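You operate a simulated robot arm through the tools that you are given. There is no shell and no other tool.

You are at the controls of a simulated robot arm. One attempt, no reset.

TASK
Blow the tool line through the muffler at 2 bar, then take the muffler out.
Fine: regulator down first; tool valve shut again; stand the muffler on the bench. Set down upright: air muffler.
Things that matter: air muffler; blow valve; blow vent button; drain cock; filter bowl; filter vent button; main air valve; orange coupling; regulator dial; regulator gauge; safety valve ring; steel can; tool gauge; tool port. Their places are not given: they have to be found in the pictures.

Only the result counts: the job must be done as asked and must still hold three seconds after the hand-in. Knocking over, shifting, dropping, spilling or breaking anything else fails it.

THE ROBOT
A 7-joint arm with a fingered hand, fixed in place. Base frame: the origin is on the floor under the middle of its stand, x ahead of it, y to its left, z up. Units: m, degrees, N and s.
With the tool pointing down near the work surface it reaches from about 0.26 to 0.7 m from the base axis. Its first joint turns from -166.0 to 166.0 degrees. Payload 4 kg.
The TCP is the grasp point between the finger pads, 0.026 m short of the fingertips. In the tool frame z runs along the fingers and y along their closing line. The gripper opens to 0.156 m; its body begins 0.073 m behind the TCP. The gripper is a hand of 4 fingers: y runs from the thumb to the fingers, the wrist lies at [0, 0, -0.239] in the tool frame, and closing takes about 1.5 s.
Orientation is that of the tool frame in the base frame, as a unit quaternion [x, y, z, w]. With the fingers straight down and closing along the base's y, the tool's x points along the base's -x, its y along +y and its z along -z.

THE INTERFACE
- The arm moves only by the tool drive_tool. Its argument "plan" is a list of rows, each a list of 7 numbers: the turn, a rotation vector about the base's x, y, z in degrees, then the shift along the base's x, y, z in m, then the gripper command, from -1 (fully open) to 1 (shut), values between in proportion. In form: [[wx, wy, wz, tx, ty, tz, grip], ...]. A call has 1 to 20 rows; each row shifts and turns the commanded pose from where the row before left it. Rows are played at 5 a second. More than 0.05 m and 8.6 degrees between two rows, or a gripper value outside its range, and nothing of the call is played. A pose out of reach is approached as far as the arm can. The call stops where the force on the tool passes 40 N (or 10 N more than at its start, if that is more) or the arm is blocked; 0.2 s more then pass. Each finger travels about 0.072 m/s and halts on what it meets, pressing with about 26 N; the grip force reading is that of the motor and also rises with nothing between the fingers. The clock runs only during rows and for 0.2 s after the last one: add rows that do not move to give the fingers time. It gives the time, the measured TCP pose, the force on the tool (base axes), the opening and the grip force at its end, in the units of the frame above (readings bear some noise), with the torque about the TCP (base axes, N m) and any sound that the robot's microphone picked up, and new pictures: "pictures" is both (left out), scene, wrist or none.
- Cameras (640 x 400 px; columns grow to the right, rows downward): "scene" is fixed at [0.3994, 0.4994, 1.5867]; the picture's right is [-0.97, -0.26, 0.00], its down [-0.13, 0.50, -0.86] and it looks along [0.22, -0.83, -0.52] (base axes); focal length 351 px, centre (320, 200). "wrist" rides on the gripper at [0.058, -0.058, -0.091] in the tool frame; the picture's right is [0.71, 0.71, 0.00], its down [-0.53, 0.53, -0.67] and it looks along [-0.47, 0.47, 0.74] (tool axes); focal length 265 px, centre (320, 200).
- hand_shape(shape): the hand has 4 fingers and takes this shape, open, in about a second: jaw (thumb against the fingers, like two jaws); tri (thumb and two fingers); tip (a fingertip pinch); poke (one finger out to press); point (the index stretched); flat (the hand flat); cup (the hand cupped); fist (a fist). The gripper value then closes the fingers along that shape, each until it touches; the sizes above hold for jaw. It gives what a move gives, with no picture.
- probe_pixels(camera, pixels): for up to 12 pixels [column, row] of the newest picture of that camera ("zoom" is the newest enlarged one), the place [x, y, z] in the base frame of the surface seen there, good to about 0.003 m. No time passes.
- zoom(camera, box): a new picture of the part [left, top, right, bottom] of that camera's present view, enlarged. No time passes.
- close_job(): hands the job in; it is judged then, once.

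Leave the gripper open and the arm clear of the work at the hand-in unless told otherwise.

The tools are called after ">>>" by a JSON object that holds its "api" and its "payload". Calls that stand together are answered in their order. drive_tool: Moves the arm, as the interface text tells. Its arguments: {"type":"object","properties":{"plan":{"type":"array"},"pictures":{"type":"string","enum":["both","scene","wrist","none"]}},"required":["plan"]} The other tools are called the same way: hand_shape (shape) gives the hand a shape; probe_pixels (camera, pixels) gives the place of the surface under pixels of a picture; zoom (camera, box) takes an enlarged picture of a part of a camera's view; close_job () hands the job in.

At the start:

```text
time: 0.0
ee_pos: [0.2833, -0.1794, 1.2605]
tcp_rot: [-0.001, 1.0, 0.0, 0.0]
contact_force: [-0.1, -0.3, 0.3]
ft_torque: [0.06, -0.02, 0.02]
gripper_width: 0.1556
grip_force: 0.0
shape: jaw
```

scene: 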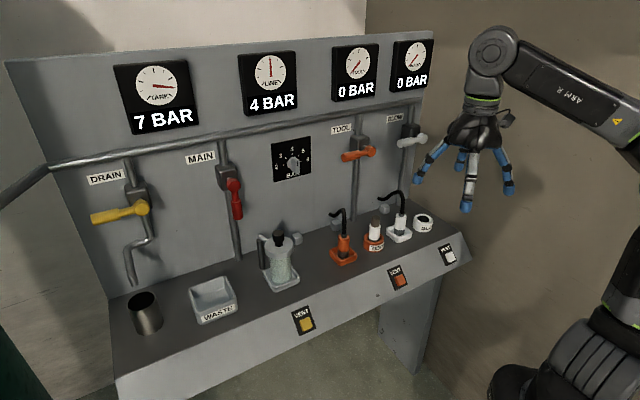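
wrist: 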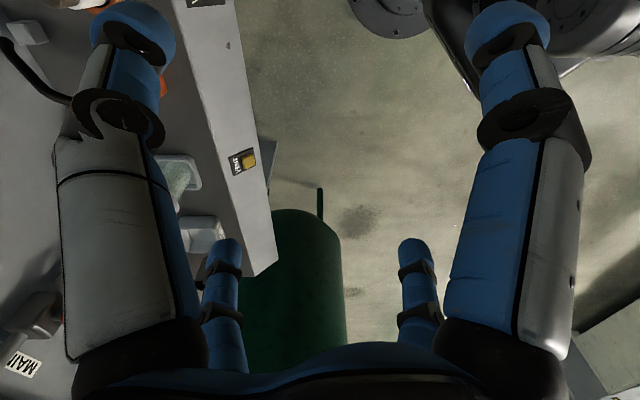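

I see a panel with four gauges (TANK 7, LINE 4, TOOL 0, BLOW 0), valves and a bench with fittings. I'll zoom into several parts to identify everything before moving.

>>> {"api": "zoom", "payload": {"camera": "scene", "box": [310, 110, 470, 210]}}

>>> {"api": "zoom", "payload": {"camera": "scene", "box": [310, 180, 470, 280]}}

>>> {"api": "zoom", "payload": {"camera": "scene", "box": [210, 110, 370, 210]}}

>>> {"api": "zoom", "payload": {"camera": "scene", "box": [80, 140, 320, 340]}}

```text
4.00 times, centred on (390, 160) of scene
```

zoom: 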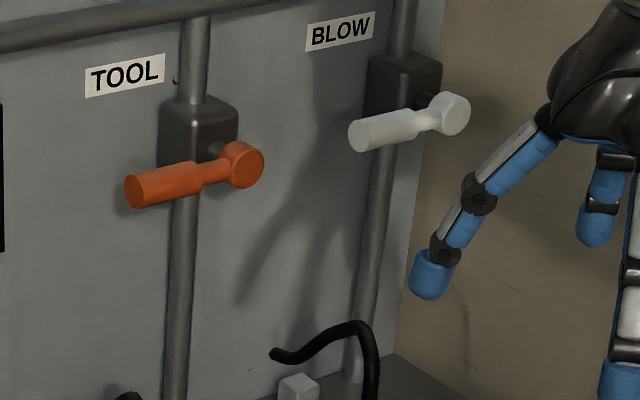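

```text
4.00 times, centred on (390, 230) of scene
```

zoom: 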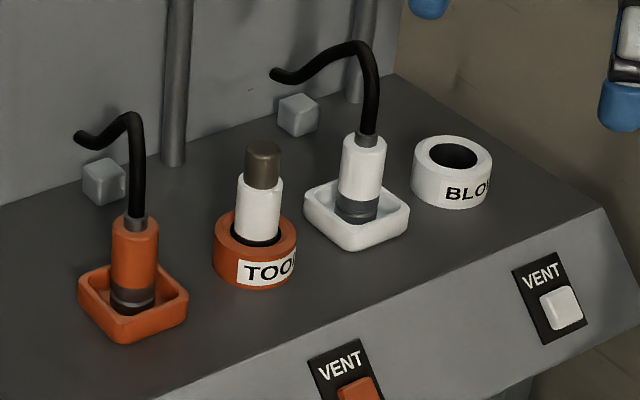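

```text
4.00 times, centred on (290, 160) of scene
```

zoom: 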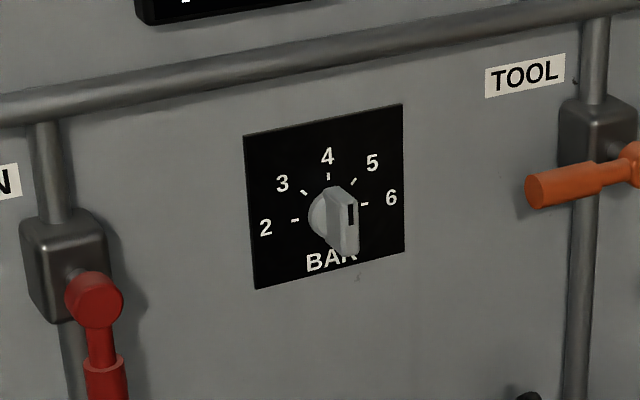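

```text
2.00 times, centred on (200, 240) of scene
```

zoom: 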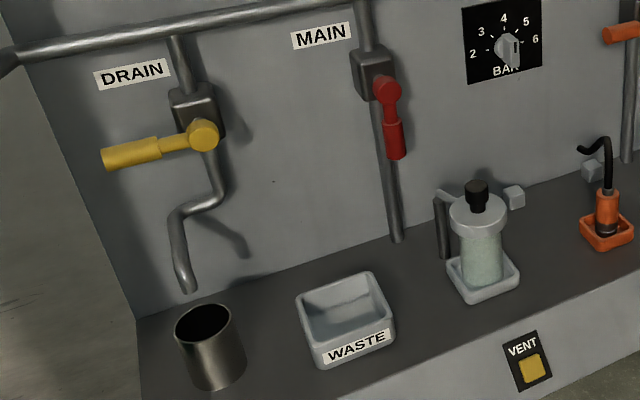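

I'm identifying: muffler (white body with brown top) standing in the TOOL port near (374,232); orange TOOL valve handle horizontal (shut) near (356,154); the regulator dial near (293,162) pointing to about 4. Now I probe positions.

>>> {"api": "probe_pixels", "payload": {"camera": "scene", "pixels": [[375, 218], [375, 230], [374, 243], [343, 157], [360, 153], [371, 150], [294, 160], [298, 164], [280, 150], [400, 279], [330, 260], [390, 265]]}}

>>> {"api": "zoom", "payload": {"camera": "scene", "box": [270, 135, 318, 185]}}

>>> {"api": "zoom", "payload": {"camera": "scene", "box": [340, 205, 410, 255]}}

>>> {"api": "zoom", "payload": {"camera": "scene", "box": [100, 30, 440, 140]}}

```text
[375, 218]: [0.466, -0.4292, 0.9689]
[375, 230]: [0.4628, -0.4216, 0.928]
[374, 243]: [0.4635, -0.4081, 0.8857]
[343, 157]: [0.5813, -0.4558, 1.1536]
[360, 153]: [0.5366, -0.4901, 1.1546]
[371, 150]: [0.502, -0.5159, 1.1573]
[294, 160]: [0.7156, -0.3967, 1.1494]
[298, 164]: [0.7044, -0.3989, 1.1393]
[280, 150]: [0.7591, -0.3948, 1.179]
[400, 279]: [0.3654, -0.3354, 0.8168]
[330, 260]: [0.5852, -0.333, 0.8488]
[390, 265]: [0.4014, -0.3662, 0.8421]
```

```text
8.00 times, centred on (294, 160) of scene
```

zoom: 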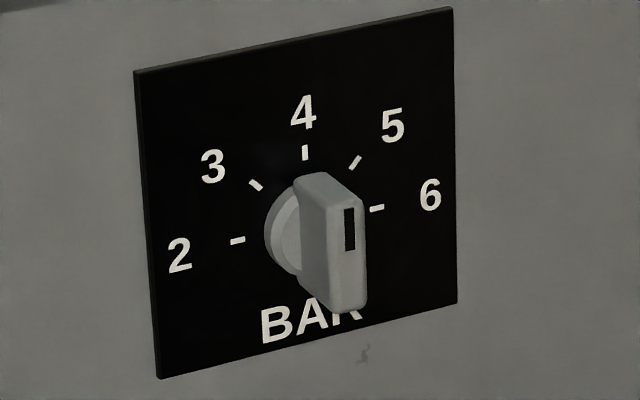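

```text
8.00 times, centred on (375, 230) of scene
```

zoom: 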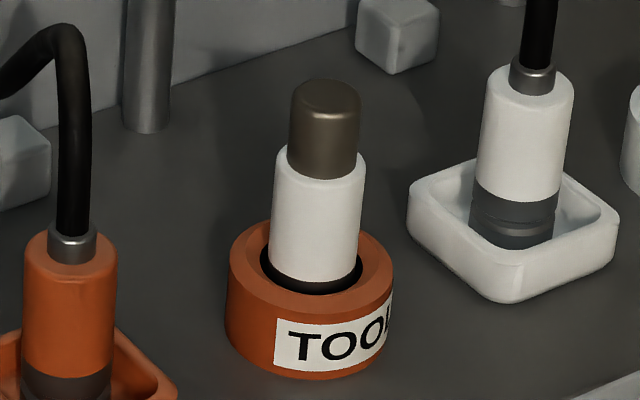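

```text
1.88 times, centred on (270, 85) of scene
```

zoom: 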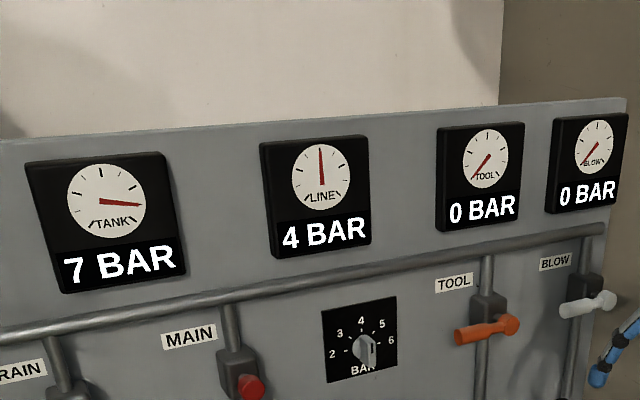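

The knob is a bar grip with a mark. I probe the dial plate and the knob for geometry, and also the panel and the tool valve.

>>> {"api": "probe_pixels", "payload": {"camera": "scene", "pixels": [[272, 146], [309, 138], [275, 180], [310, 171], [297.6, 161.5], [297.6, 166], [296.5, 172], [298.5, 160.5], [292, 157.5], [294, 170], [288.5, 163], [292.2, 154.2]]}}

>>> {"api": "probe_pixels", "payload": {"camera": "scene", "pixels": [[358, 143], [366, 140], [352, 150], [356, 190], [353, 215], [344, 154], [344, 161], [372, 147], [373, 153], [362, 155], [330, 190], [380, 130]]}}

>>> {"api": "probe_pixels", "payload": {"camera": "scene", "pixels": [[363, 235], [385, 236], [374, 250], [368, 228], [381, 228], [375, 214], [375, 212], [378, 216], [371, 218], [375, 224], [345, 250], [400, 235]]}}

```text
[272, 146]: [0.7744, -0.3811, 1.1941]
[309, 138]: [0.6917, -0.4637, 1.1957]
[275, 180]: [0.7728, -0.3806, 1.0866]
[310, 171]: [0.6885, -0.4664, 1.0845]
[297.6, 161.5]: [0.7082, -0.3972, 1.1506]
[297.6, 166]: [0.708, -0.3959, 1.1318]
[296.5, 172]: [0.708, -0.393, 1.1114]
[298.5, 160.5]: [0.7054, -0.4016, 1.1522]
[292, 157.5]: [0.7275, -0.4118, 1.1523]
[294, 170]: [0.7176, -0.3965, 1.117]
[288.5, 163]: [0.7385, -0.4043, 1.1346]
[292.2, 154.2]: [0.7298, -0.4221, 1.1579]
```

```text
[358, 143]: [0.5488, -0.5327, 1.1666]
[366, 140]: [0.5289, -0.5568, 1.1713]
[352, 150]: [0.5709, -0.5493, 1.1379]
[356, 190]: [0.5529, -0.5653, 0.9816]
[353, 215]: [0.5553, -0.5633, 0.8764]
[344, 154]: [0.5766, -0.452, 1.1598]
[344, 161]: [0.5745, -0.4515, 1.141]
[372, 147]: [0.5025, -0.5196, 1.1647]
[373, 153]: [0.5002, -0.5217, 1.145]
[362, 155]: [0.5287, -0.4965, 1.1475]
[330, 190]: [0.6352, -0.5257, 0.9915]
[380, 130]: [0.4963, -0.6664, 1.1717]
```

```text
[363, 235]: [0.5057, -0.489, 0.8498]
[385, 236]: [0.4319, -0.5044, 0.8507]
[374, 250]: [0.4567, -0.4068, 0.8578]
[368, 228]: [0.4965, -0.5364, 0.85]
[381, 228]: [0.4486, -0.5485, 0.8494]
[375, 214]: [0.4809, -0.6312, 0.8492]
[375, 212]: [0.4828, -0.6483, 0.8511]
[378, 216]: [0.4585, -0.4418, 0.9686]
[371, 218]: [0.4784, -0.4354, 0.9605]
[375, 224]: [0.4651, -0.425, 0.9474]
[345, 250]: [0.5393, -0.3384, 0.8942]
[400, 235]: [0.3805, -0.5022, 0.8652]
```

The panel plane faces the robot at 45 degrees (normal about [-0.707, 0.707, 0]), bench top at z about 0.85. The dial knob is at about [0.733,-0.423,1.135] sticking out ~3.6 cm, pointing to 4. Let me look at the hand itself, and probe neighbours (main valve red handle, vent button, ports).

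>>> {"api": "zoom", "payload": {"camera": "scene", "box": [400, 80, 560, 230]}}

>>> {"api": "probe_pixels", "payload": {"camera": "scene", "pixels": [[231, 183], [234, 196], [237, 212], [224, 178], [344, 212], [344, 240], [337, 232], [402, 200], [397, 222], [424, 221], [448, 258], [404, 142]]}}

>>> {"api": "probe_pixels", "payload": {"camera": "scene", "pixels": [[415, 135], [290, 155], [290.5, 147], [283.7, 165.5], [299, 159.5], [374, 236], [367, 241], [381, 241], [374, 228], [368, 238], [380, 237], [376, 240]]}}

```text
2.67 times, centred on (480, 155) of scene
```

zoom: 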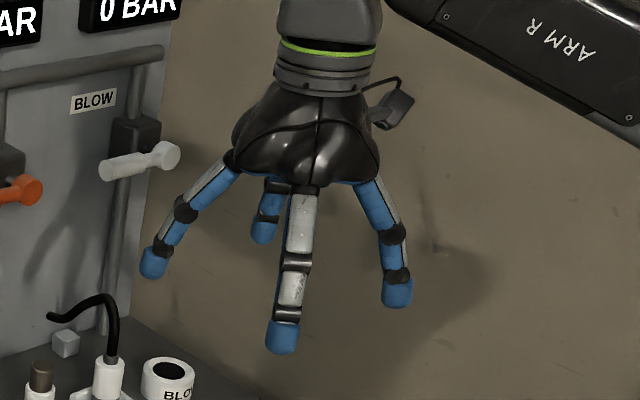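

```text
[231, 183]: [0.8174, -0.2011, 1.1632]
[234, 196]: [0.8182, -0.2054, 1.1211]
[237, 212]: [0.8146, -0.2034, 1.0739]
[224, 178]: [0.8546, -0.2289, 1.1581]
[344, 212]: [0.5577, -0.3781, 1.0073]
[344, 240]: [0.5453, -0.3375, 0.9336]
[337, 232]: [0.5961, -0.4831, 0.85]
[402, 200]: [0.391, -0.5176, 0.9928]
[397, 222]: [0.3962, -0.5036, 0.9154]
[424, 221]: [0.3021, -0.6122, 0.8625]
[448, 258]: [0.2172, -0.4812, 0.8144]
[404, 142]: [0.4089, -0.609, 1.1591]
```

```text
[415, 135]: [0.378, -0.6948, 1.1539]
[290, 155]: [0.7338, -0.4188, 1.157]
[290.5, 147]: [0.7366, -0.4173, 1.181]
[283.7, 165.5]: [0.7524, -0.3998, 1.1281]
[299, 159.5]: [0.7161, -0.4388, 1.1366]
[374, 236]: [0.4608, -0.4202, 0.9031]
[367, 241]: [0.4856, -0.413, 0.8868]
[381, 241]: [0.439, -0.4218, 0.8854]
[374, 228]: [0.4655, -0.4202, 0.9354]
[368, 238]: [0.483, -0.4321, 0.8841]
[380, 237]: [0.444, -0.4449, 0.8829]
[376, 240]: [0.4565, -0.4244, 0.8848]
```

The hand's four fingers are arranged like a cross in this open shape. Before planning grips I'll check how the shapes look; first "tri".

>>> {"api": "hand_shape", "payload": {"shape": "tip"}}

>>> {"api": "zoom", "payload": {"camera": "scene", "box": [400, 80, 560, 230]}}

>>> {"api": "zoom", "payload": {"camera": "wrist", "box": [0, 0, 640, 400]}}

>>> {"api": "hand_shape", "payload": {"shape": "poke"}}

>>> {"api": "zoom", "payload": {"camera": "scene", "box": [400, 80, 560, 230]}}

>>> {"api": "zoom", "payload": {"camera": "wrist", "box": [0, 0, 640, 400]}}

```text
time: 0.9
ee_pos: [0.2834, -0.1798, 1.2604]
tcp_rot: [0.0, 1.0, 0.0, 0.0]
contact_force: [0.1, 0.4, 0.2]
ft_torque: [0.0, 0.02, 0.01]
gripper_width: 0.1561
grip_force: 0.0
shape: tip
```

```text
2.67 times, centred on (480, 155) of scene
```

zoom: 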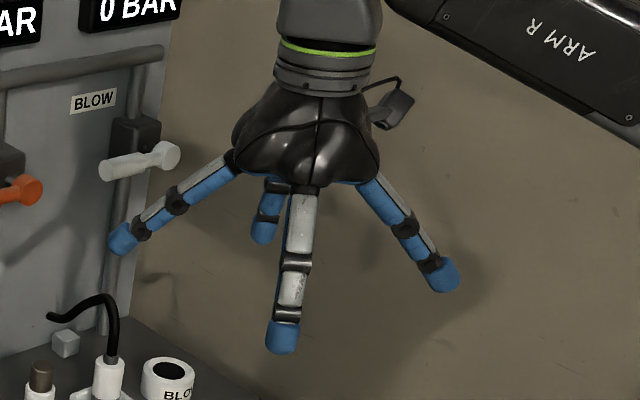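

```text
1.00 times, centred on (320, 200) of wrist (not enlarged: the box is as wide or as high as the picture)
```

zoom: 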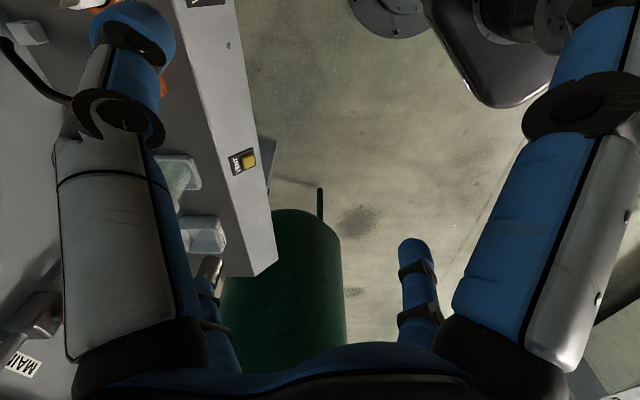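

```text
time: 1.8
ee_pos: [0.283, -0.1786, 1.2602]
tcp_rot: [0.0, 1.0, 0.0, 0.0]
contact_force: [0.1, -0.3, 0.5]
ft_torque: [0.01, 0.01, 0.03]
gripper_width: 0.0
grip_force: 0.1
shape: poke
```

```text
2.67 times, centred on (480, 155) of scene
```

zoom: 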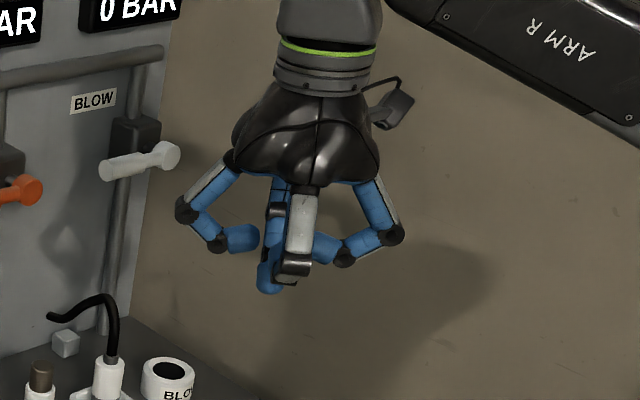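

```text
1.00 times, centred on (320, 200) of wrist (not enlarged: the box is as wide or as high as the picture)
```

zoom: 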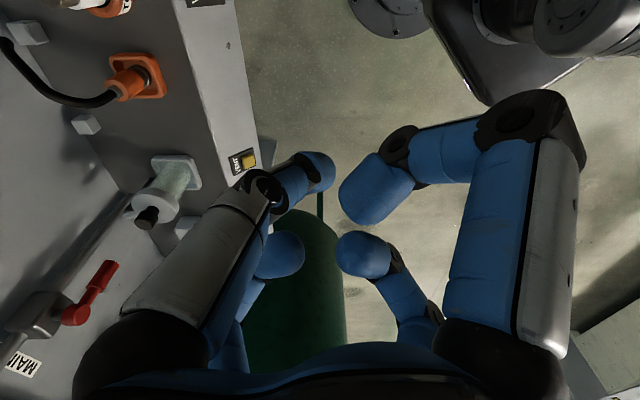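

Poke curls the fingers inward around the axis. Let me also look at "point" and "tri" and "jaw" closing.

>>> {"api": "hand_shape", "payload": {"shape": "point"}}

>>> {"api": "zoom", "payload": {"camera": "scene", "box": [400, 80, 560, 230]}}

>>> {"api": "zoom", "payload": {"camera": "wrist", "box": [0, 0, 640, 400]}}

>>> {"api": "hand_shape", "payload": {"shape": "tri"}}

>>> {"api": "zoom", "payload": {"camera": "scene", "box": [400, 80, 560, 230]}}

>>> {"api": "zoom", "payload": {"camera": "wrist", "box": [0, 0, 640, 400]}}

```text
time: 2.7
ee_pos: [0.2832, -0.1782, 1.2601]
tcp_rot: [0.001, 1.0, 0.001, 0.0]
contact_force: [-0.2, 0.4, -0.4]
ft_torque: [0.0, -0.02, 0.0]
gripper_width: 0.1502
grip_force: 0.1
shape: point
```

```text
2.67 times, centred on (480, 155) of scene
```

zoom: 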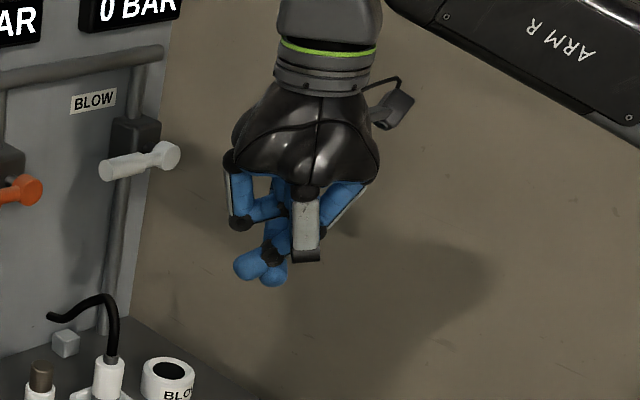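

```text
1.00 times, centred on (320, 200) of wrist (not enlarged: the box is as wide or as high as the picture)
```

zoom: 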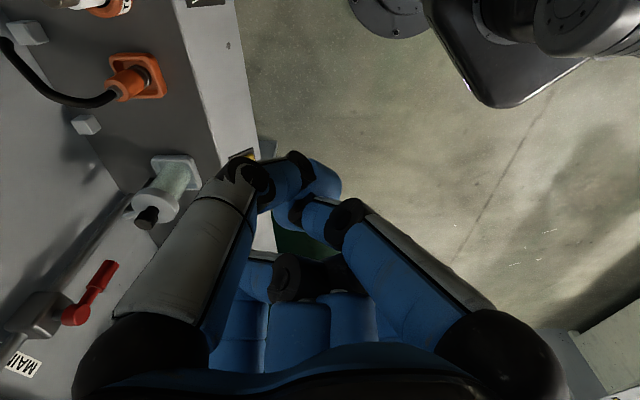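

```text
time: 3.6
ee_pos: [0.2833, -0.1782, 1.2613]
tcp_rot: [0.0, 1.0, 0.0, 0.0]
contact_force: [-0.6, -0.5, -0.5]
ft_torque: [-0.01, -0.02, 0.03]
gripper_width: 0.1558
grip_force: 0.0
shape: tri
```

```text
2.67 times, centred on (480, 155) of scene
```

zoom: 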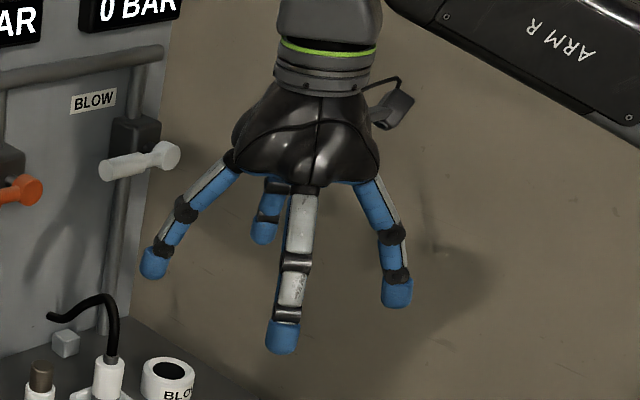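

```text
1.00 times, centred on (320, 200) of wrist (not enlarged: the box is as wide or as high as the picture)
```

zoom: 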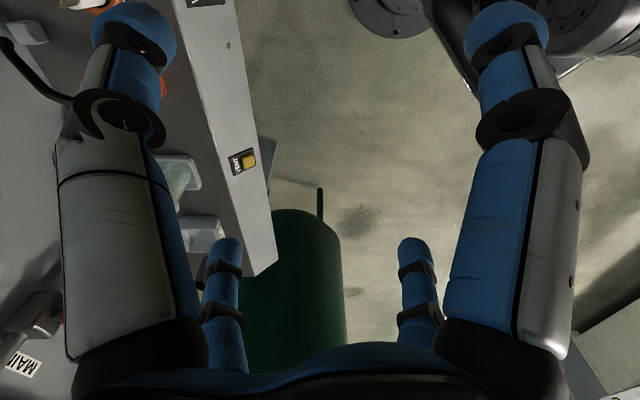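

The hand is a cross of four fingers. I'll set jaw and test partial closings in free air to see how it closes.

>>> {"api": "hand_shape", "payload": {"shape": "jaw"}}

>>> {"api": "drive_tool", "payload": {"plan": [[0, 0, -7.5, 0, 0, 0, 0], [0, 0, -7.5, 0, 0, 0, 0], [0, 0, -7.5, 0, 0, 0, 0], [0, 0, -7.5, 0, 0, 0, 0], [0, 0, -7.5, 0, 0, 0, 0], [0, 0, -7.5, 0, 0, 0, 0]]}}

>>> {"api": "zoom", "payload": {"camera": "scene", "box": [400, 80, 560, 230]}}

>>> {"api": "drive_tool", "payload": {"plan": [[0, 0, 0, 0, 0, 0, 1], [0, 0, 0, 0, 0, 0, 1], [0, 0, 0, 0, 0, 0, 1], [0, 0, 0, 0, 0, 0, 1], [0, 0, 0, 0, 0, 0, 1]]}}

>>> {"api": "zoom", "payload": {"camera": "scene", "box": [400, 80, 560, 230]}}

```text
time: 4.5
ee_pos: [0.2837, -0.1789, 1.2602]
tcp_rot: [0.0, 1.0, 0.0, 0.001]
contact_force: [0.4, -0.7, -0.3]
ft_torque: [0.0, -0.01, 0.0]
gripper_width: 0.1559
grip_force: 0.0
shape: jaw
```

```text
time: 5.9
ee_pos: [0.2837, -0.1784, 1.2593]
tcp_rot: [0.383, 0.924, 0.0, -0.001]
contact_force: [0.3, -0.1, -0.4]
ft_torque: [0.0, 0.0, 0.02]
gripper_width: 0.0787
grip_force: 0.2
shape: jaw
```

scene: 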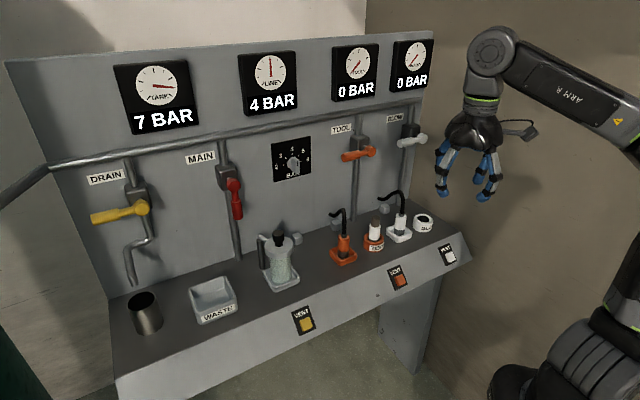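
wrist: 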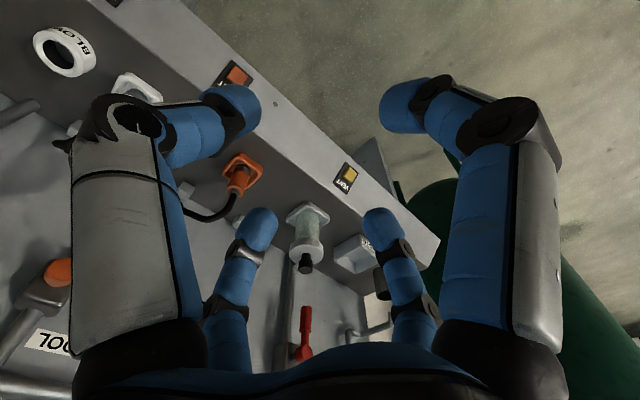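

```text
2.67 times, centred on (480, 155) of scene
```

zoom: 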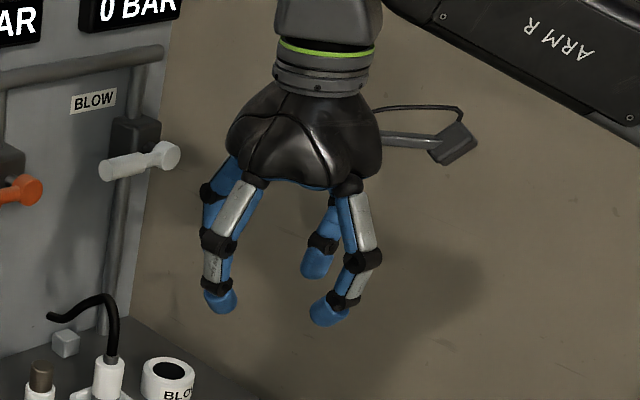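

```text
time: 7.1
ee_pos: [0.2837, -0.1794, 1.2596]
tcp_rot: [0.382, 0.924, 0.0, 0.001]
contact_force: [0.4, -0.9, 0.3]
ft_torque: [0.01, 0.03, 0.03]
gripper_width: 0.0
grip_force: 26.3
shape: jaw
```

scene: 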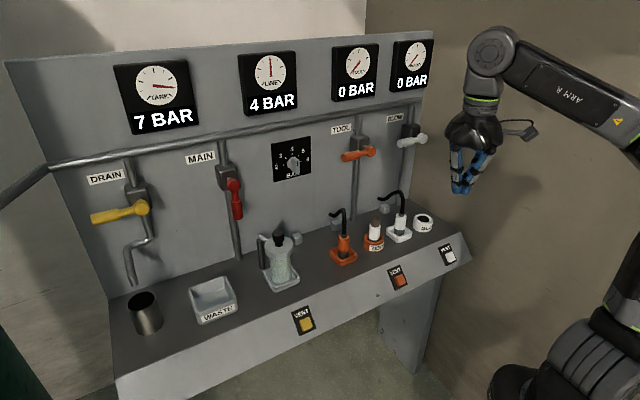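
wrist: 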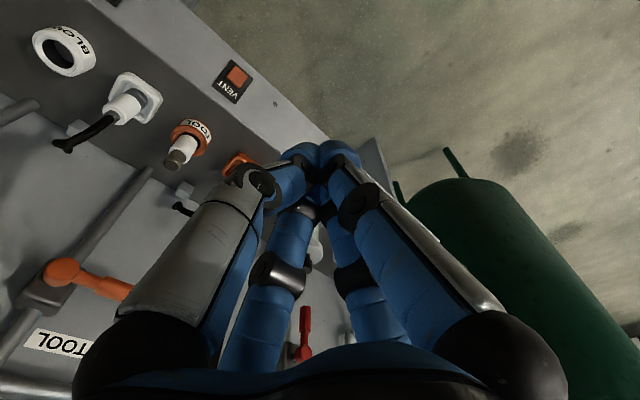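

```text
2.67 times, centred on (480, 155) of scene
```

zoom: 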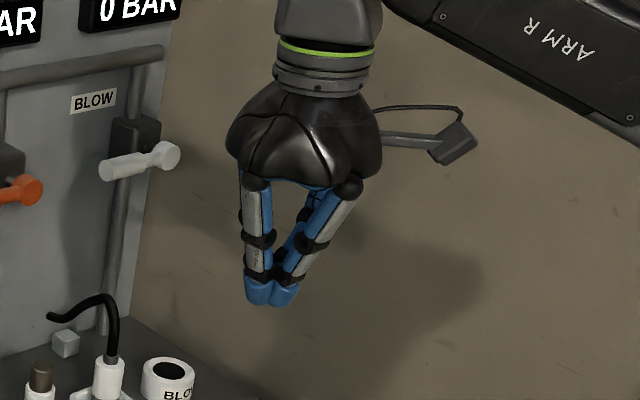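

Closed, the four fingertips meet on the axis. I'll measure where the closed fingertips lie relative to the TCP by probing the fingertip pixels in the zoom (around (262,300)).

>>> {"api": "probe_pixels", "payload": {"camera": "zoom", "pixels": [[258, 285], [258, 296], [258, 302], [282, 290], [282, 302], [270, 300], [258, 240], [300, 240]]}}

>>> {"api": "probe_pixels", "payload": {"camera": "scene", "pixels": [[291, 123], [330, 116], [357, 110], [240, 131], [229, 160], [216, 170], [344, 230], [279, 235], [280, 275], [305, 322], [265, 247], [297, 240]]}}

```text
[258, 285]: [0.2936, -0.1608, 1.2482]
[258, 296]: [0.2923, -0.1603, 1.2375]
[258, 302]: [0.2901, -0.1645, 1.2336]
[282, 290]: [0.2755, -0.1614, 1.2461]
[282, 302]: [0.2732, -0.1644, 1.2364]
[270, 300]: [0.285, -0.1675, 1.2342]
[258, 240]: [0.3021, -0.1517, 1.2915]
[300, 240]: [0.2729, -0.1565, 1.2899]
```

```text
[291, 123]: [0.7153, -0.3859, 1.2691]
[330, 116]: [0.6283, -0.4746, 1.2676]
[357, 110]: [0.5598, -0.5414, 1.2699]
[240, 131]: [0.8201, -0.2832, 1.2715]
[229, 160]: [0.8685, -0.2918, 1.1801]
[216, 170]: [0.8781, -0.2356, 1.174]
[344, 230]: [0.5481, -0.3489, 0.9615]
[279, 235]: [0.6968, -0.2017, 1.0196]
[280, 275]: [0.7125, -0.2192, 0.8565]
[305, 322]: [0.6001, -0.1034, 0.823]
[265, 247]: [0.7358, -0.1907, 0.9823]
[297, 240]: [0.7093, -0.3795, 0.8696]
```

The closed tips lie 26 mm ahead of the TCP as stated. The dial knob centre is at about [0.734,-0.420,1.132]. Now I tilt the tool horizontal facing the panel (along [0.707,-0.707,0]) and move in front of the dial, hand half open.

>>> {"api": "drive_tool", "payload": {"plan": [[-5.785, -5.785, 0, 0.0322, -0.01312, -0.01164, 0], [-5.785, -5.785, 0, 0.0322, -0.01312, -0.01164, 0], [-5.785, -5.785, 0, 0.0322, -0.01312, -0.01164, 0], [-5.785, -5.785, 0, 0.0322, -0.01312, -0.01164, 0], [-5.785, -5.785, 0, 0.0322, -0.01312, -0.01164, 0], [-5.785, -5.785, 0, 0.0322, -0.01312, -0.01164, 0], [-5.785, -5.785, 0, 0.0322, -0.01312, -0.01164, 0], [-5.785, -5.785, 0, 0.0322, -0.01312, -0.01164, 0], [-5.785, -5.785, 0, 0.0322, -0.01312, -0.01164, 0], [-5.785, -5.785, 0, 0.0322, -0.01312, -0.01164, 0], [-5.785, -5.785, 0, 0.0322, -0.01312, -0.01164, 0], [0, 0, 0, 0, 0, 0, 0]]}}

```text
time: 9.7
ee_pos: [0.5415, -0.2829, 1.1663]
tcp_rot: [0.322, 0.777, -0.207, 0.5]
contact_force: [-0.3, 0.0, 0.0]
ft_torque: [0.01, 0.01, 0.02]
gripper_width: 0.078
grip_force: 0.0
shape: jaw
out of reach, approached as far as the arm can: row 9, 10, 11
```

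scene: 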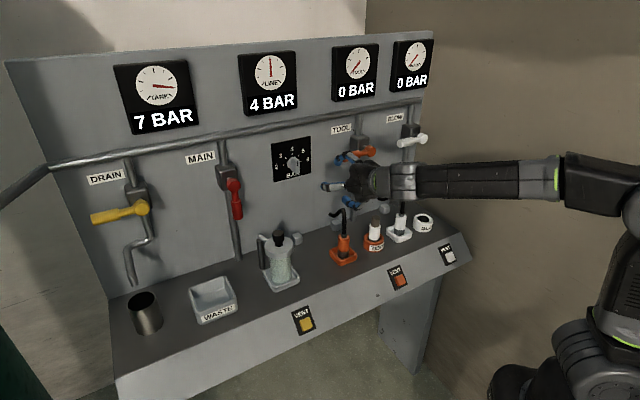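
wrist: 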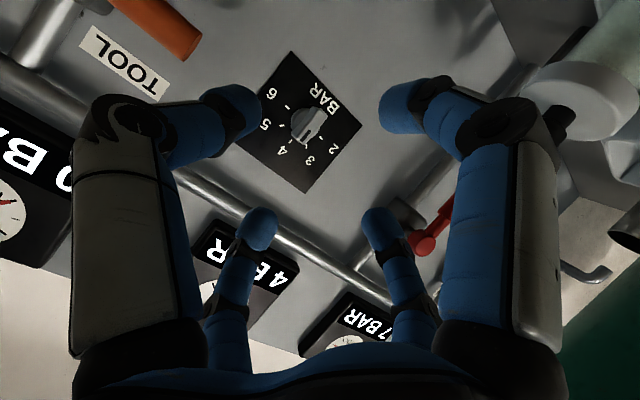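

The arm stopped at 65° tilt (rows 9–11 out of reach), so a fully horizontal tool isn't available here. Rather than gripping, I'll use the closed finger cluster (about 4 cm thick) as a rod to push the knob's bar around to "2". First I close the fingers and move closer, to the right of the knob.

>>> {"api": "drive_tool", "payload": {"plan": [[0, 0, 0, 0, 0, 0, 1], [0, 0, 0, 0.0283, -0.0283, -0.002, 1], [0, 0, 0, 0.0283, -0.0283, -0.002, 1], [0, 0, 0, 0.0283, -0.0283, -0.002, 1], [0, 0, 0, 0, 0, 0, 1]]}}

```text
time: 10.9
ee_pos: [0.6276, -0.3688, 1.1597]
tcp_rot: [0.322, 0.776, -0.208, 0.501]
contact_force: [0.4, 0.3, 0.1]
ft_torque: [0.02, 0.0, -0.01]
gripper_width: 0.0001
grip_force: 26.0
shape: jaw
```

scene: 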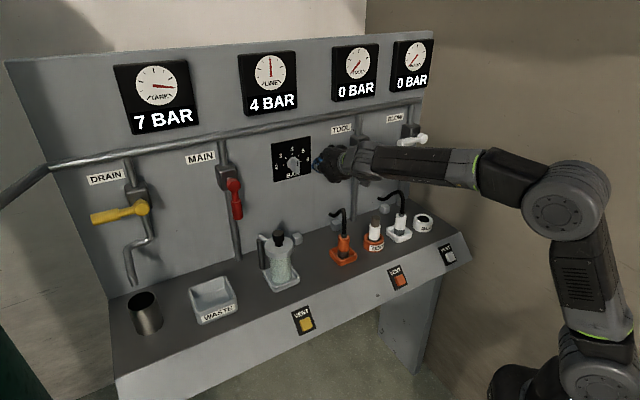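
wrist: 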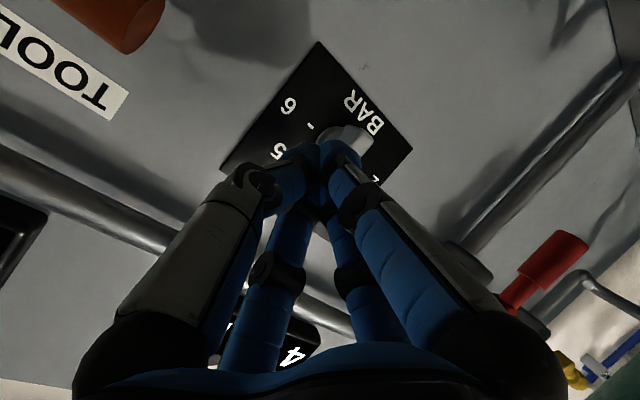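

The rod is now right of and in front of the dial (TCP about 7 cm short). I advance so the fingertips are beside the right face of the knob's top half.

>>> {"api": "drive_tool", "payload": {"plan": [[0, 0, 0, 0.0157, -0.0171, -0.0017, 1], [0, 0, 0, 0.0157, -0.0171, -0.0017, 1], [0, 0, 0, 0.0157, -0.0171, -0.0017, 1], [0, 0, 0, 0, 0, 0, 1]]}}

>>> {"api": "zoom", "payload": {"camera": "scene", "box": [260, 125, 340, 185]}}

```text
time: 11.9
ee_pos: [0.6771, -0.4192, 1.1552]
tcp_rot: [0.322, 0.777, -0.207, 0.499]
contact_force: [0.1, 0.0, 0.1]
ft_torque: [0.04, -0.01, 0.02]
gripper_width: 0.0002
grip_force: 25.7
shape: jaw
```

scene: 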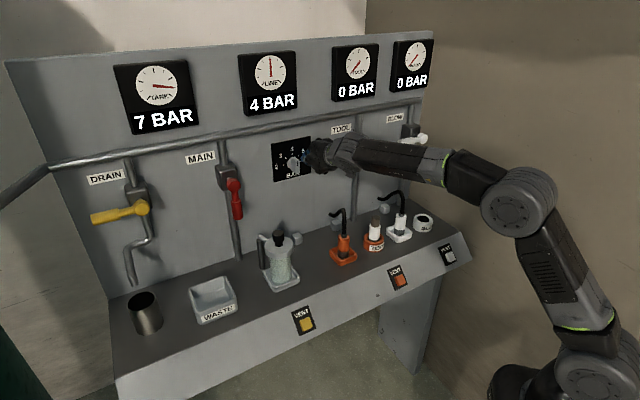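
wrist: 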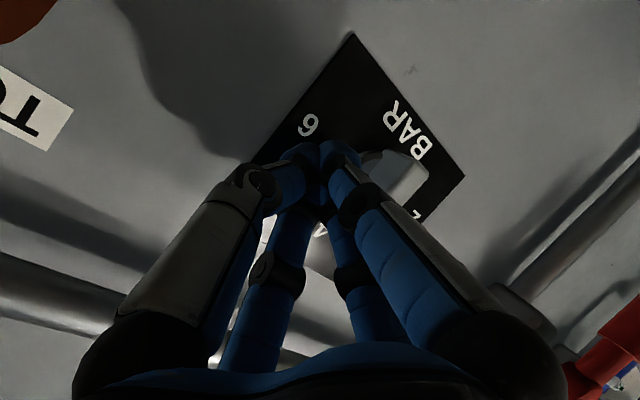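

```text
6.67 times, centred on (300, 155) of scene
```

zoom: 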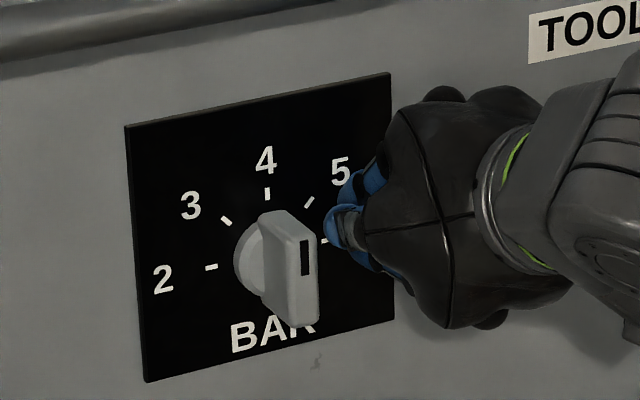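

The fingertips are right of the knob. I probe tips and knob faces in the zoom for exact relative positions.

>>> {"api": "probe_pixels", "payload": {"camera": "zoom", "pixels": [[335, 225], [340, 212], [350, 205], [305, 250], [305, 232], [290, 220], [300, 320], [268, 212], [285, 300], [310, 300], [375, 180], [267, 194]]}}

```text
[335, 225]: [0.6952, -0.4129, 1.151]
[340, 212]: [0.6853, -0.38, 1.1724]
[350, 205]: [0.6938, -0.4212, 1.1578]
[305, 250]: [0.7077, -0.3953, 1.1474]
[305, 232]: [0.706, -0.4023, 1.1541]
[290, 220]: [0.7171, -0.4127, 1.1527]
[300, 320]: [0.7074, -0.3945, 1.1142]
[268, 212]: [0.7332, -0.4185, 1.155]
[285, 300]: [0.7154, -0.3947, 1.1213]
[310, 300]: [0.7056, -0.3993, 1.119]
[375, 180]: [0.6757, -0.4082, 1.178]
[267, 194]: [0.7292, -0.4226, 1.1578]
```

Knob: centre R≈-0.221 along the panel, z≈1.133, bar half-length 23 mm, thickness 13 mm; my left finger surface is 15 mm right of it. Now I push its upper half leftward along an arc, first about 60°, then check.

>>> {"api": "drive_tool", "payload": {"plan": [[0, 0, 0, 0.0098, 0.0098, 0, 1], [0, 0, 0, 0.0035, 0.0035, 0.0058, 1], [0, 0, 0, 0.0045, 0.0045, 0.0043, 1], [0, 0, 0, 0.0051, 0.0051, 0.0025, 1], [0, 0, 0, 0.0054, 0.0054, 0.0006, 1], [0, 0, 0, 0, 0, 0, 1]]}}

>>> {"api": "zoom", "payload": {"camera": "scene", "box": [260, 125, 340, 185]}}

>>> {"api": "zoom", "payload": {"camera": "scene", "box": [230, 40, 310, 120]}}

```text
time: 13.3
ee_pos: [0.7034, -0.3923, 1.1678]
tcp_rot: [0.323, 0.777, -0.208, 0.499]
contact_force: [-0.9, -1.2, 1.6]
ft_torque: [-0.05, 0.0, -0.05]
gripper_width: 0.0001
grip_force: 25.7
shape: jaw
```

scene: 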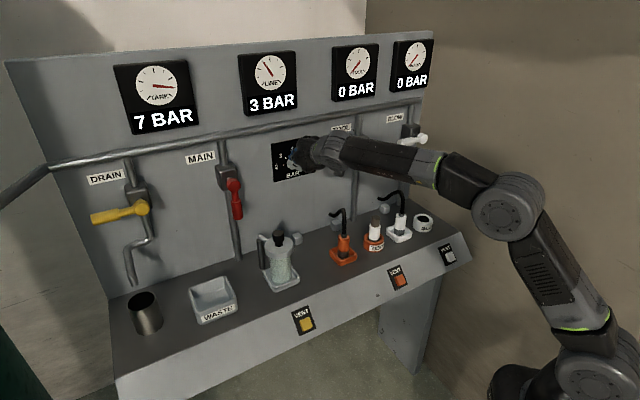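
wrist: 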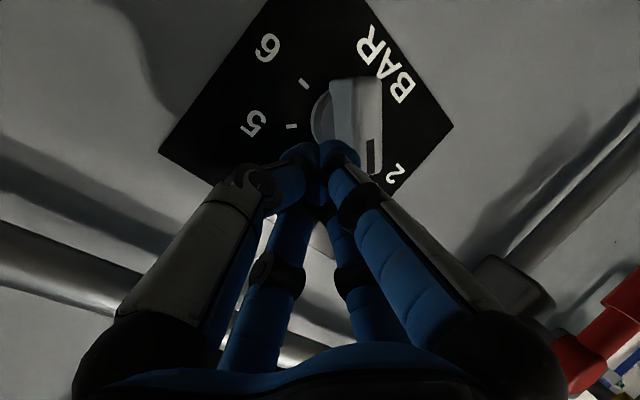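

```text
6.67 times, centred on (300, 155) of scene
```

zoom: 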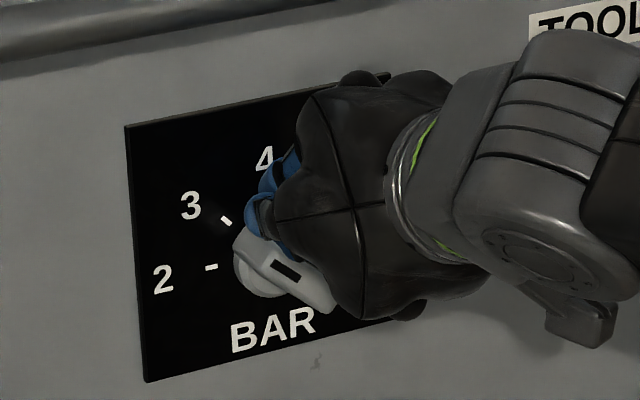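

```text
5.00 times, centred on (270, 80) of scene
```

zoom: 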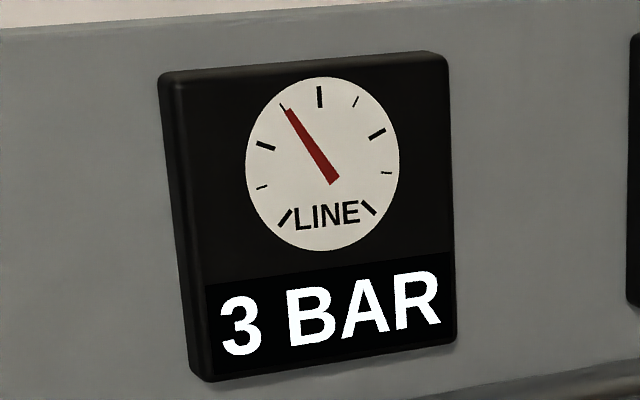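

LINE now reads 3 and the bar follows the push. Continue the arc.

>>> {"api": "drive_tool", "payload": {"plan": [[0, 0, 0, 0.0027, 0.0027, -0.0006, 1], [0, 0, 0, 0.0026, 0.0026, -0.0008, 1], [0, 0, 0, 0.0025, 0.0025, -0.0015, 1], [0, 0, 0, 0, 0, 0, 1]]}}

>>> {"api": "zoom", "payload": {"camera": "scene", "box": [260, 125, 340, 185]}}

>>> {"api": "zoom", "payload": {"camera": "scene", "box": [230, 40, 310, 120]}}

```text
time: 14.3
ee_pos: [0.7106, -0.3843, 1.1649]
tcp_rot: [0.321, 0.777, -0.206, 0.5]
contact_force: [-0.1, -0.7, -0.8]
ft_torque: [0.02, 0.01, -0.01]
gripper_width: 0.0
grip_force: 25.4
shape: jaw
```

scene: 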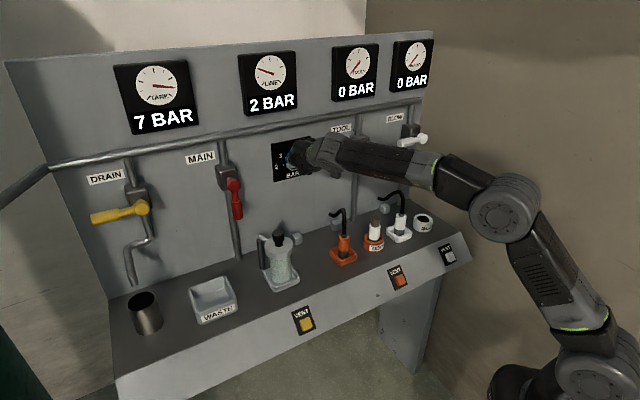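
wrist: 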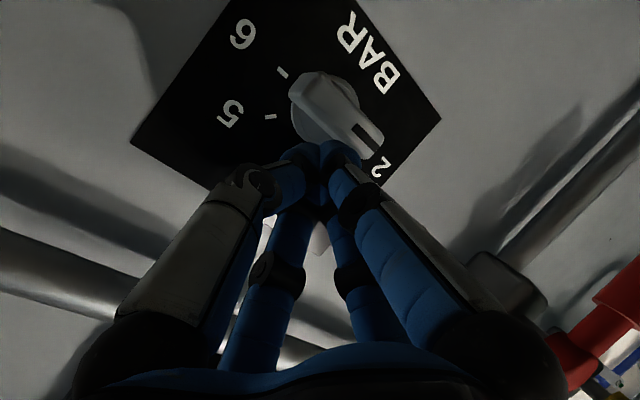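

```text
6.67 times, centred on (300, 155) of scene
```

zoom: 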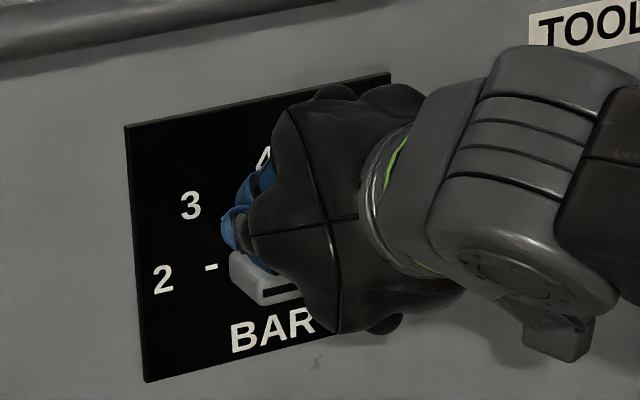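

```text
5.00 times, centred on (270, 80) of scene
```

zoom: 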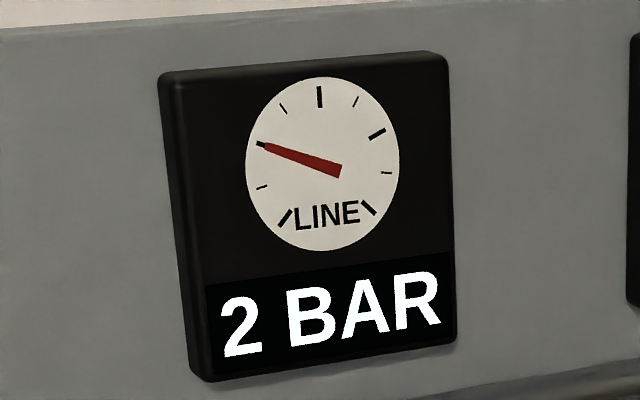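

LINE reads 2 BAR with the needle on the 2 tick and the knob's mark at 2. I lift off slightly and withdraw straight back.

>>> {"api": "drive_tool", "payload": {"plan": [[0, 0, 0, -0.002, 0.002, 0.006, 1], [0, 0, 0, -0.0212, 0.0212, 0.004, 1], [0, 0, 0, -0.0283, 0.0283, 0.004, 1], [0, 0, 0, -0.0283, 0.0283, 0.004, 1], [0, 0, 0, 0, 0, 0, 1]]}}

>>> {"api": "zoom", "payload": {"camera": "scene", "box": [220, 40, 380, 190]}}

```text
time: 15.5
ee_pos: [0.6297, -0.3042, 1.1829]
tcp_rot: [0.322, 0.777, -0.207, 0.5]
contact_force: [-0.6, -0.2, 0.0]
ft_torque: [0.01, 0.04, 0.0]
gripper_width: 0.0
grip_force: 26.2
shape: jaw
```

scene: 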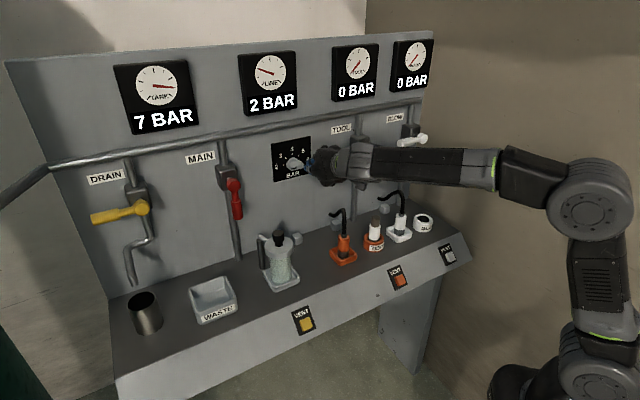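
wrist: 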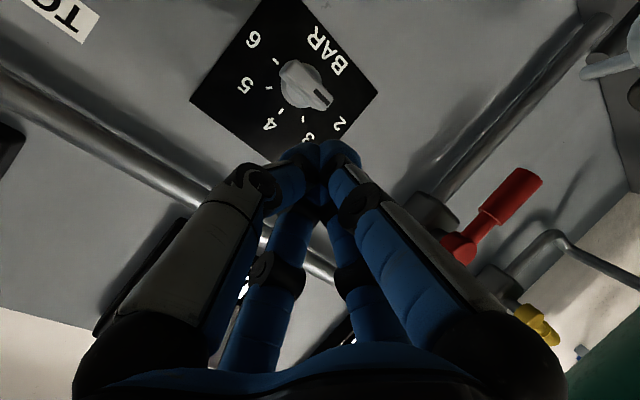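

```text
2.67 times, centred on (300, 115) of scene
```

zoom: 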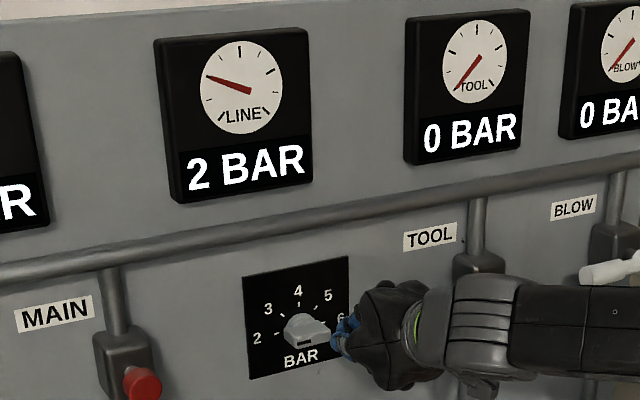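

Regulator is at 2, LINE reads 2 BAR. Next the orange TOOL valve: handle horizontal pointing left (pivot about R=+0.012, z=1.152; end at R≈-0.09), shut. The MAIN valve handle hangs down along its pipe = open. I move above the handle's left part.

>>> {"api": "drive_tool", "payload": {"plan": [[0, 0, 0, -0.0295, -0.0295, 0.007, 1], [0, 0, 0, -0.0295, -0.0295, 0.007, 1], [0, 0, 0, -0.0295, -0.0295, 0.007, 1], [0, 0, 0, -0.0295, -0.0295, 0.007, 1], [0, 0, 0, 0, 0, 0, 1]]}}

>>> {"api": "zoom", "payload": {"camera": "scene", "box": [300, 110, 440, 200]}}

```text
time: 16.7
ee_pos: [0.5121, -0.4228, 1.2124]
tcp_rot: [0.322, 0.777, -0.207, 0.5]
contact_force: [0.5, 0.5, 0.3]
ft_torque: [0.02, 0.0, 0.03]
gripper_width: 0.0
grip_force: 26.0
shape: jaw
```

scene: 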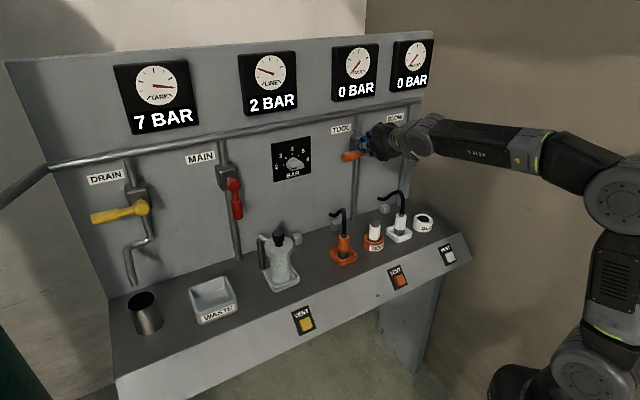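
wrist: 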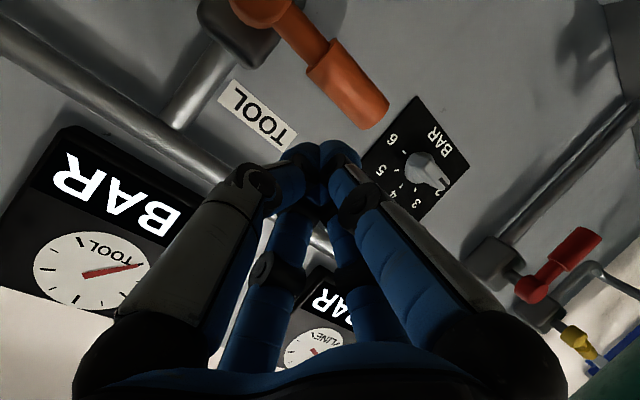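

```text
4.44 times, centred on (370, 155) of scene
```

zoom: 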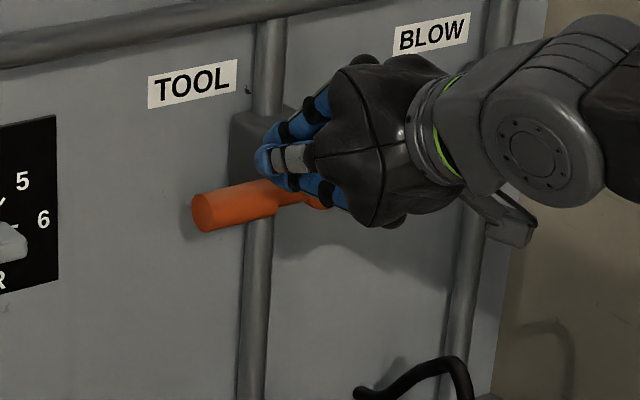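

TCP is at R=-0.063, above the handle. I probe the handle and hub in the wrist picture to pin down the pivot.

>>> {"api": "probe_pixels", "payload": {"camera": "wrist", "pixels": [[258, 6], [275, 20], [300, 40], [345, 85], [372, 115], [325, 60], [360, 105], [230, 35], [345, 65], [335, 95], [240, 55], [195, 90]]}}

```text
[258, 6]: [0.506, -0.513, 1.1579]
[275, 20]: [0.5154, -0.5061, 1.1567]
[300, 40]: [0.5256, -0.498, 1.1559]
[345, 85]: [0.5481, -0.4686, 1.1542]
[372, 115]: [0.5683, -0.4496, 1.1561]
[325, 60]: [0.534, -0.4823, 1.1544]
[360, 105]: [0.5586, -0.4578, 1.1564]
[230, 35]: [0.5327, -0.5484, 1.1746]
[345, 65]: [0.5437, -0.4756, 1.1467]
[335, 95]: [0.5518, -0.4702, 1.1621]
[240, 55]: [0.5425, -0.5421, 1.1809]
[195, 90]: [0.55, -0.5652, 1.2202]
```

Handle axis: z≈1.153, front surface D≈0.719. I advance over the top of it, then press down and around along its arc in steps.

>>> {"api": "drive_tool", "payload": {"plan": [[0, 0, 0, 0.0255, -0.0255, 0, 1], [0, 0, 0, 0.0255, -0.0255, 0, 1], [0, 0, 0, -0.0035, -0.0035, -0.018, 1], [0, 0, 0, 0, 0, 0, 1]]}}

>>> {"api": "zoom", "payload": {"camera": "scene", "box": [300, 110, 440, 200]}}

```text
time: 17.7
ee_pos: [0.5585, -0.4761, 1.1946]
tcp_rot: [0.322, 0.777, -0.208, 0.5]
contact_force: [-0.5, -0.6, 0.3]
ft_torque: [-0.03, 0.0, 0.0]
gripper_width: 0.0001
grip_force: 25.4
shape: jaw
```

scene: 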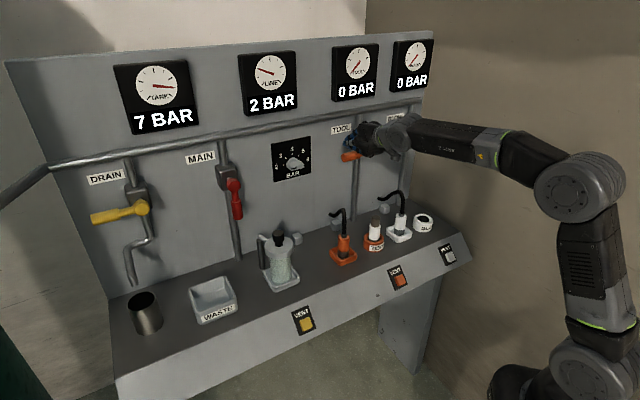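
wrist: 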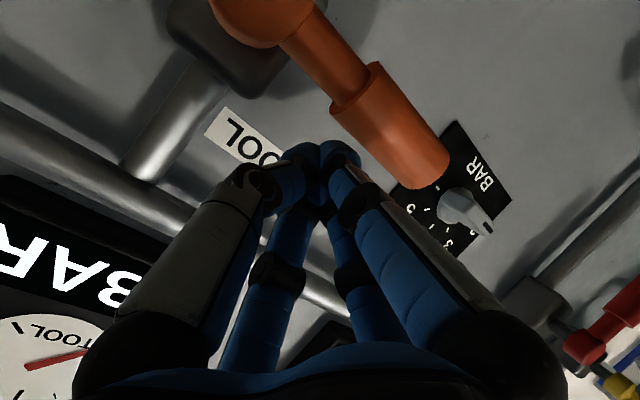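

```text
4.44 times, centred on (370, 155) of scene
```

zoom: 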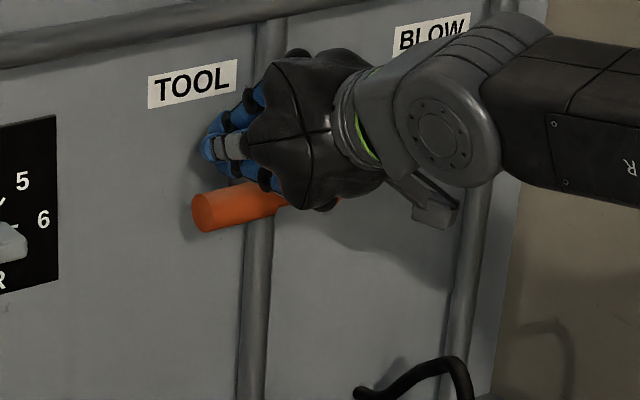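

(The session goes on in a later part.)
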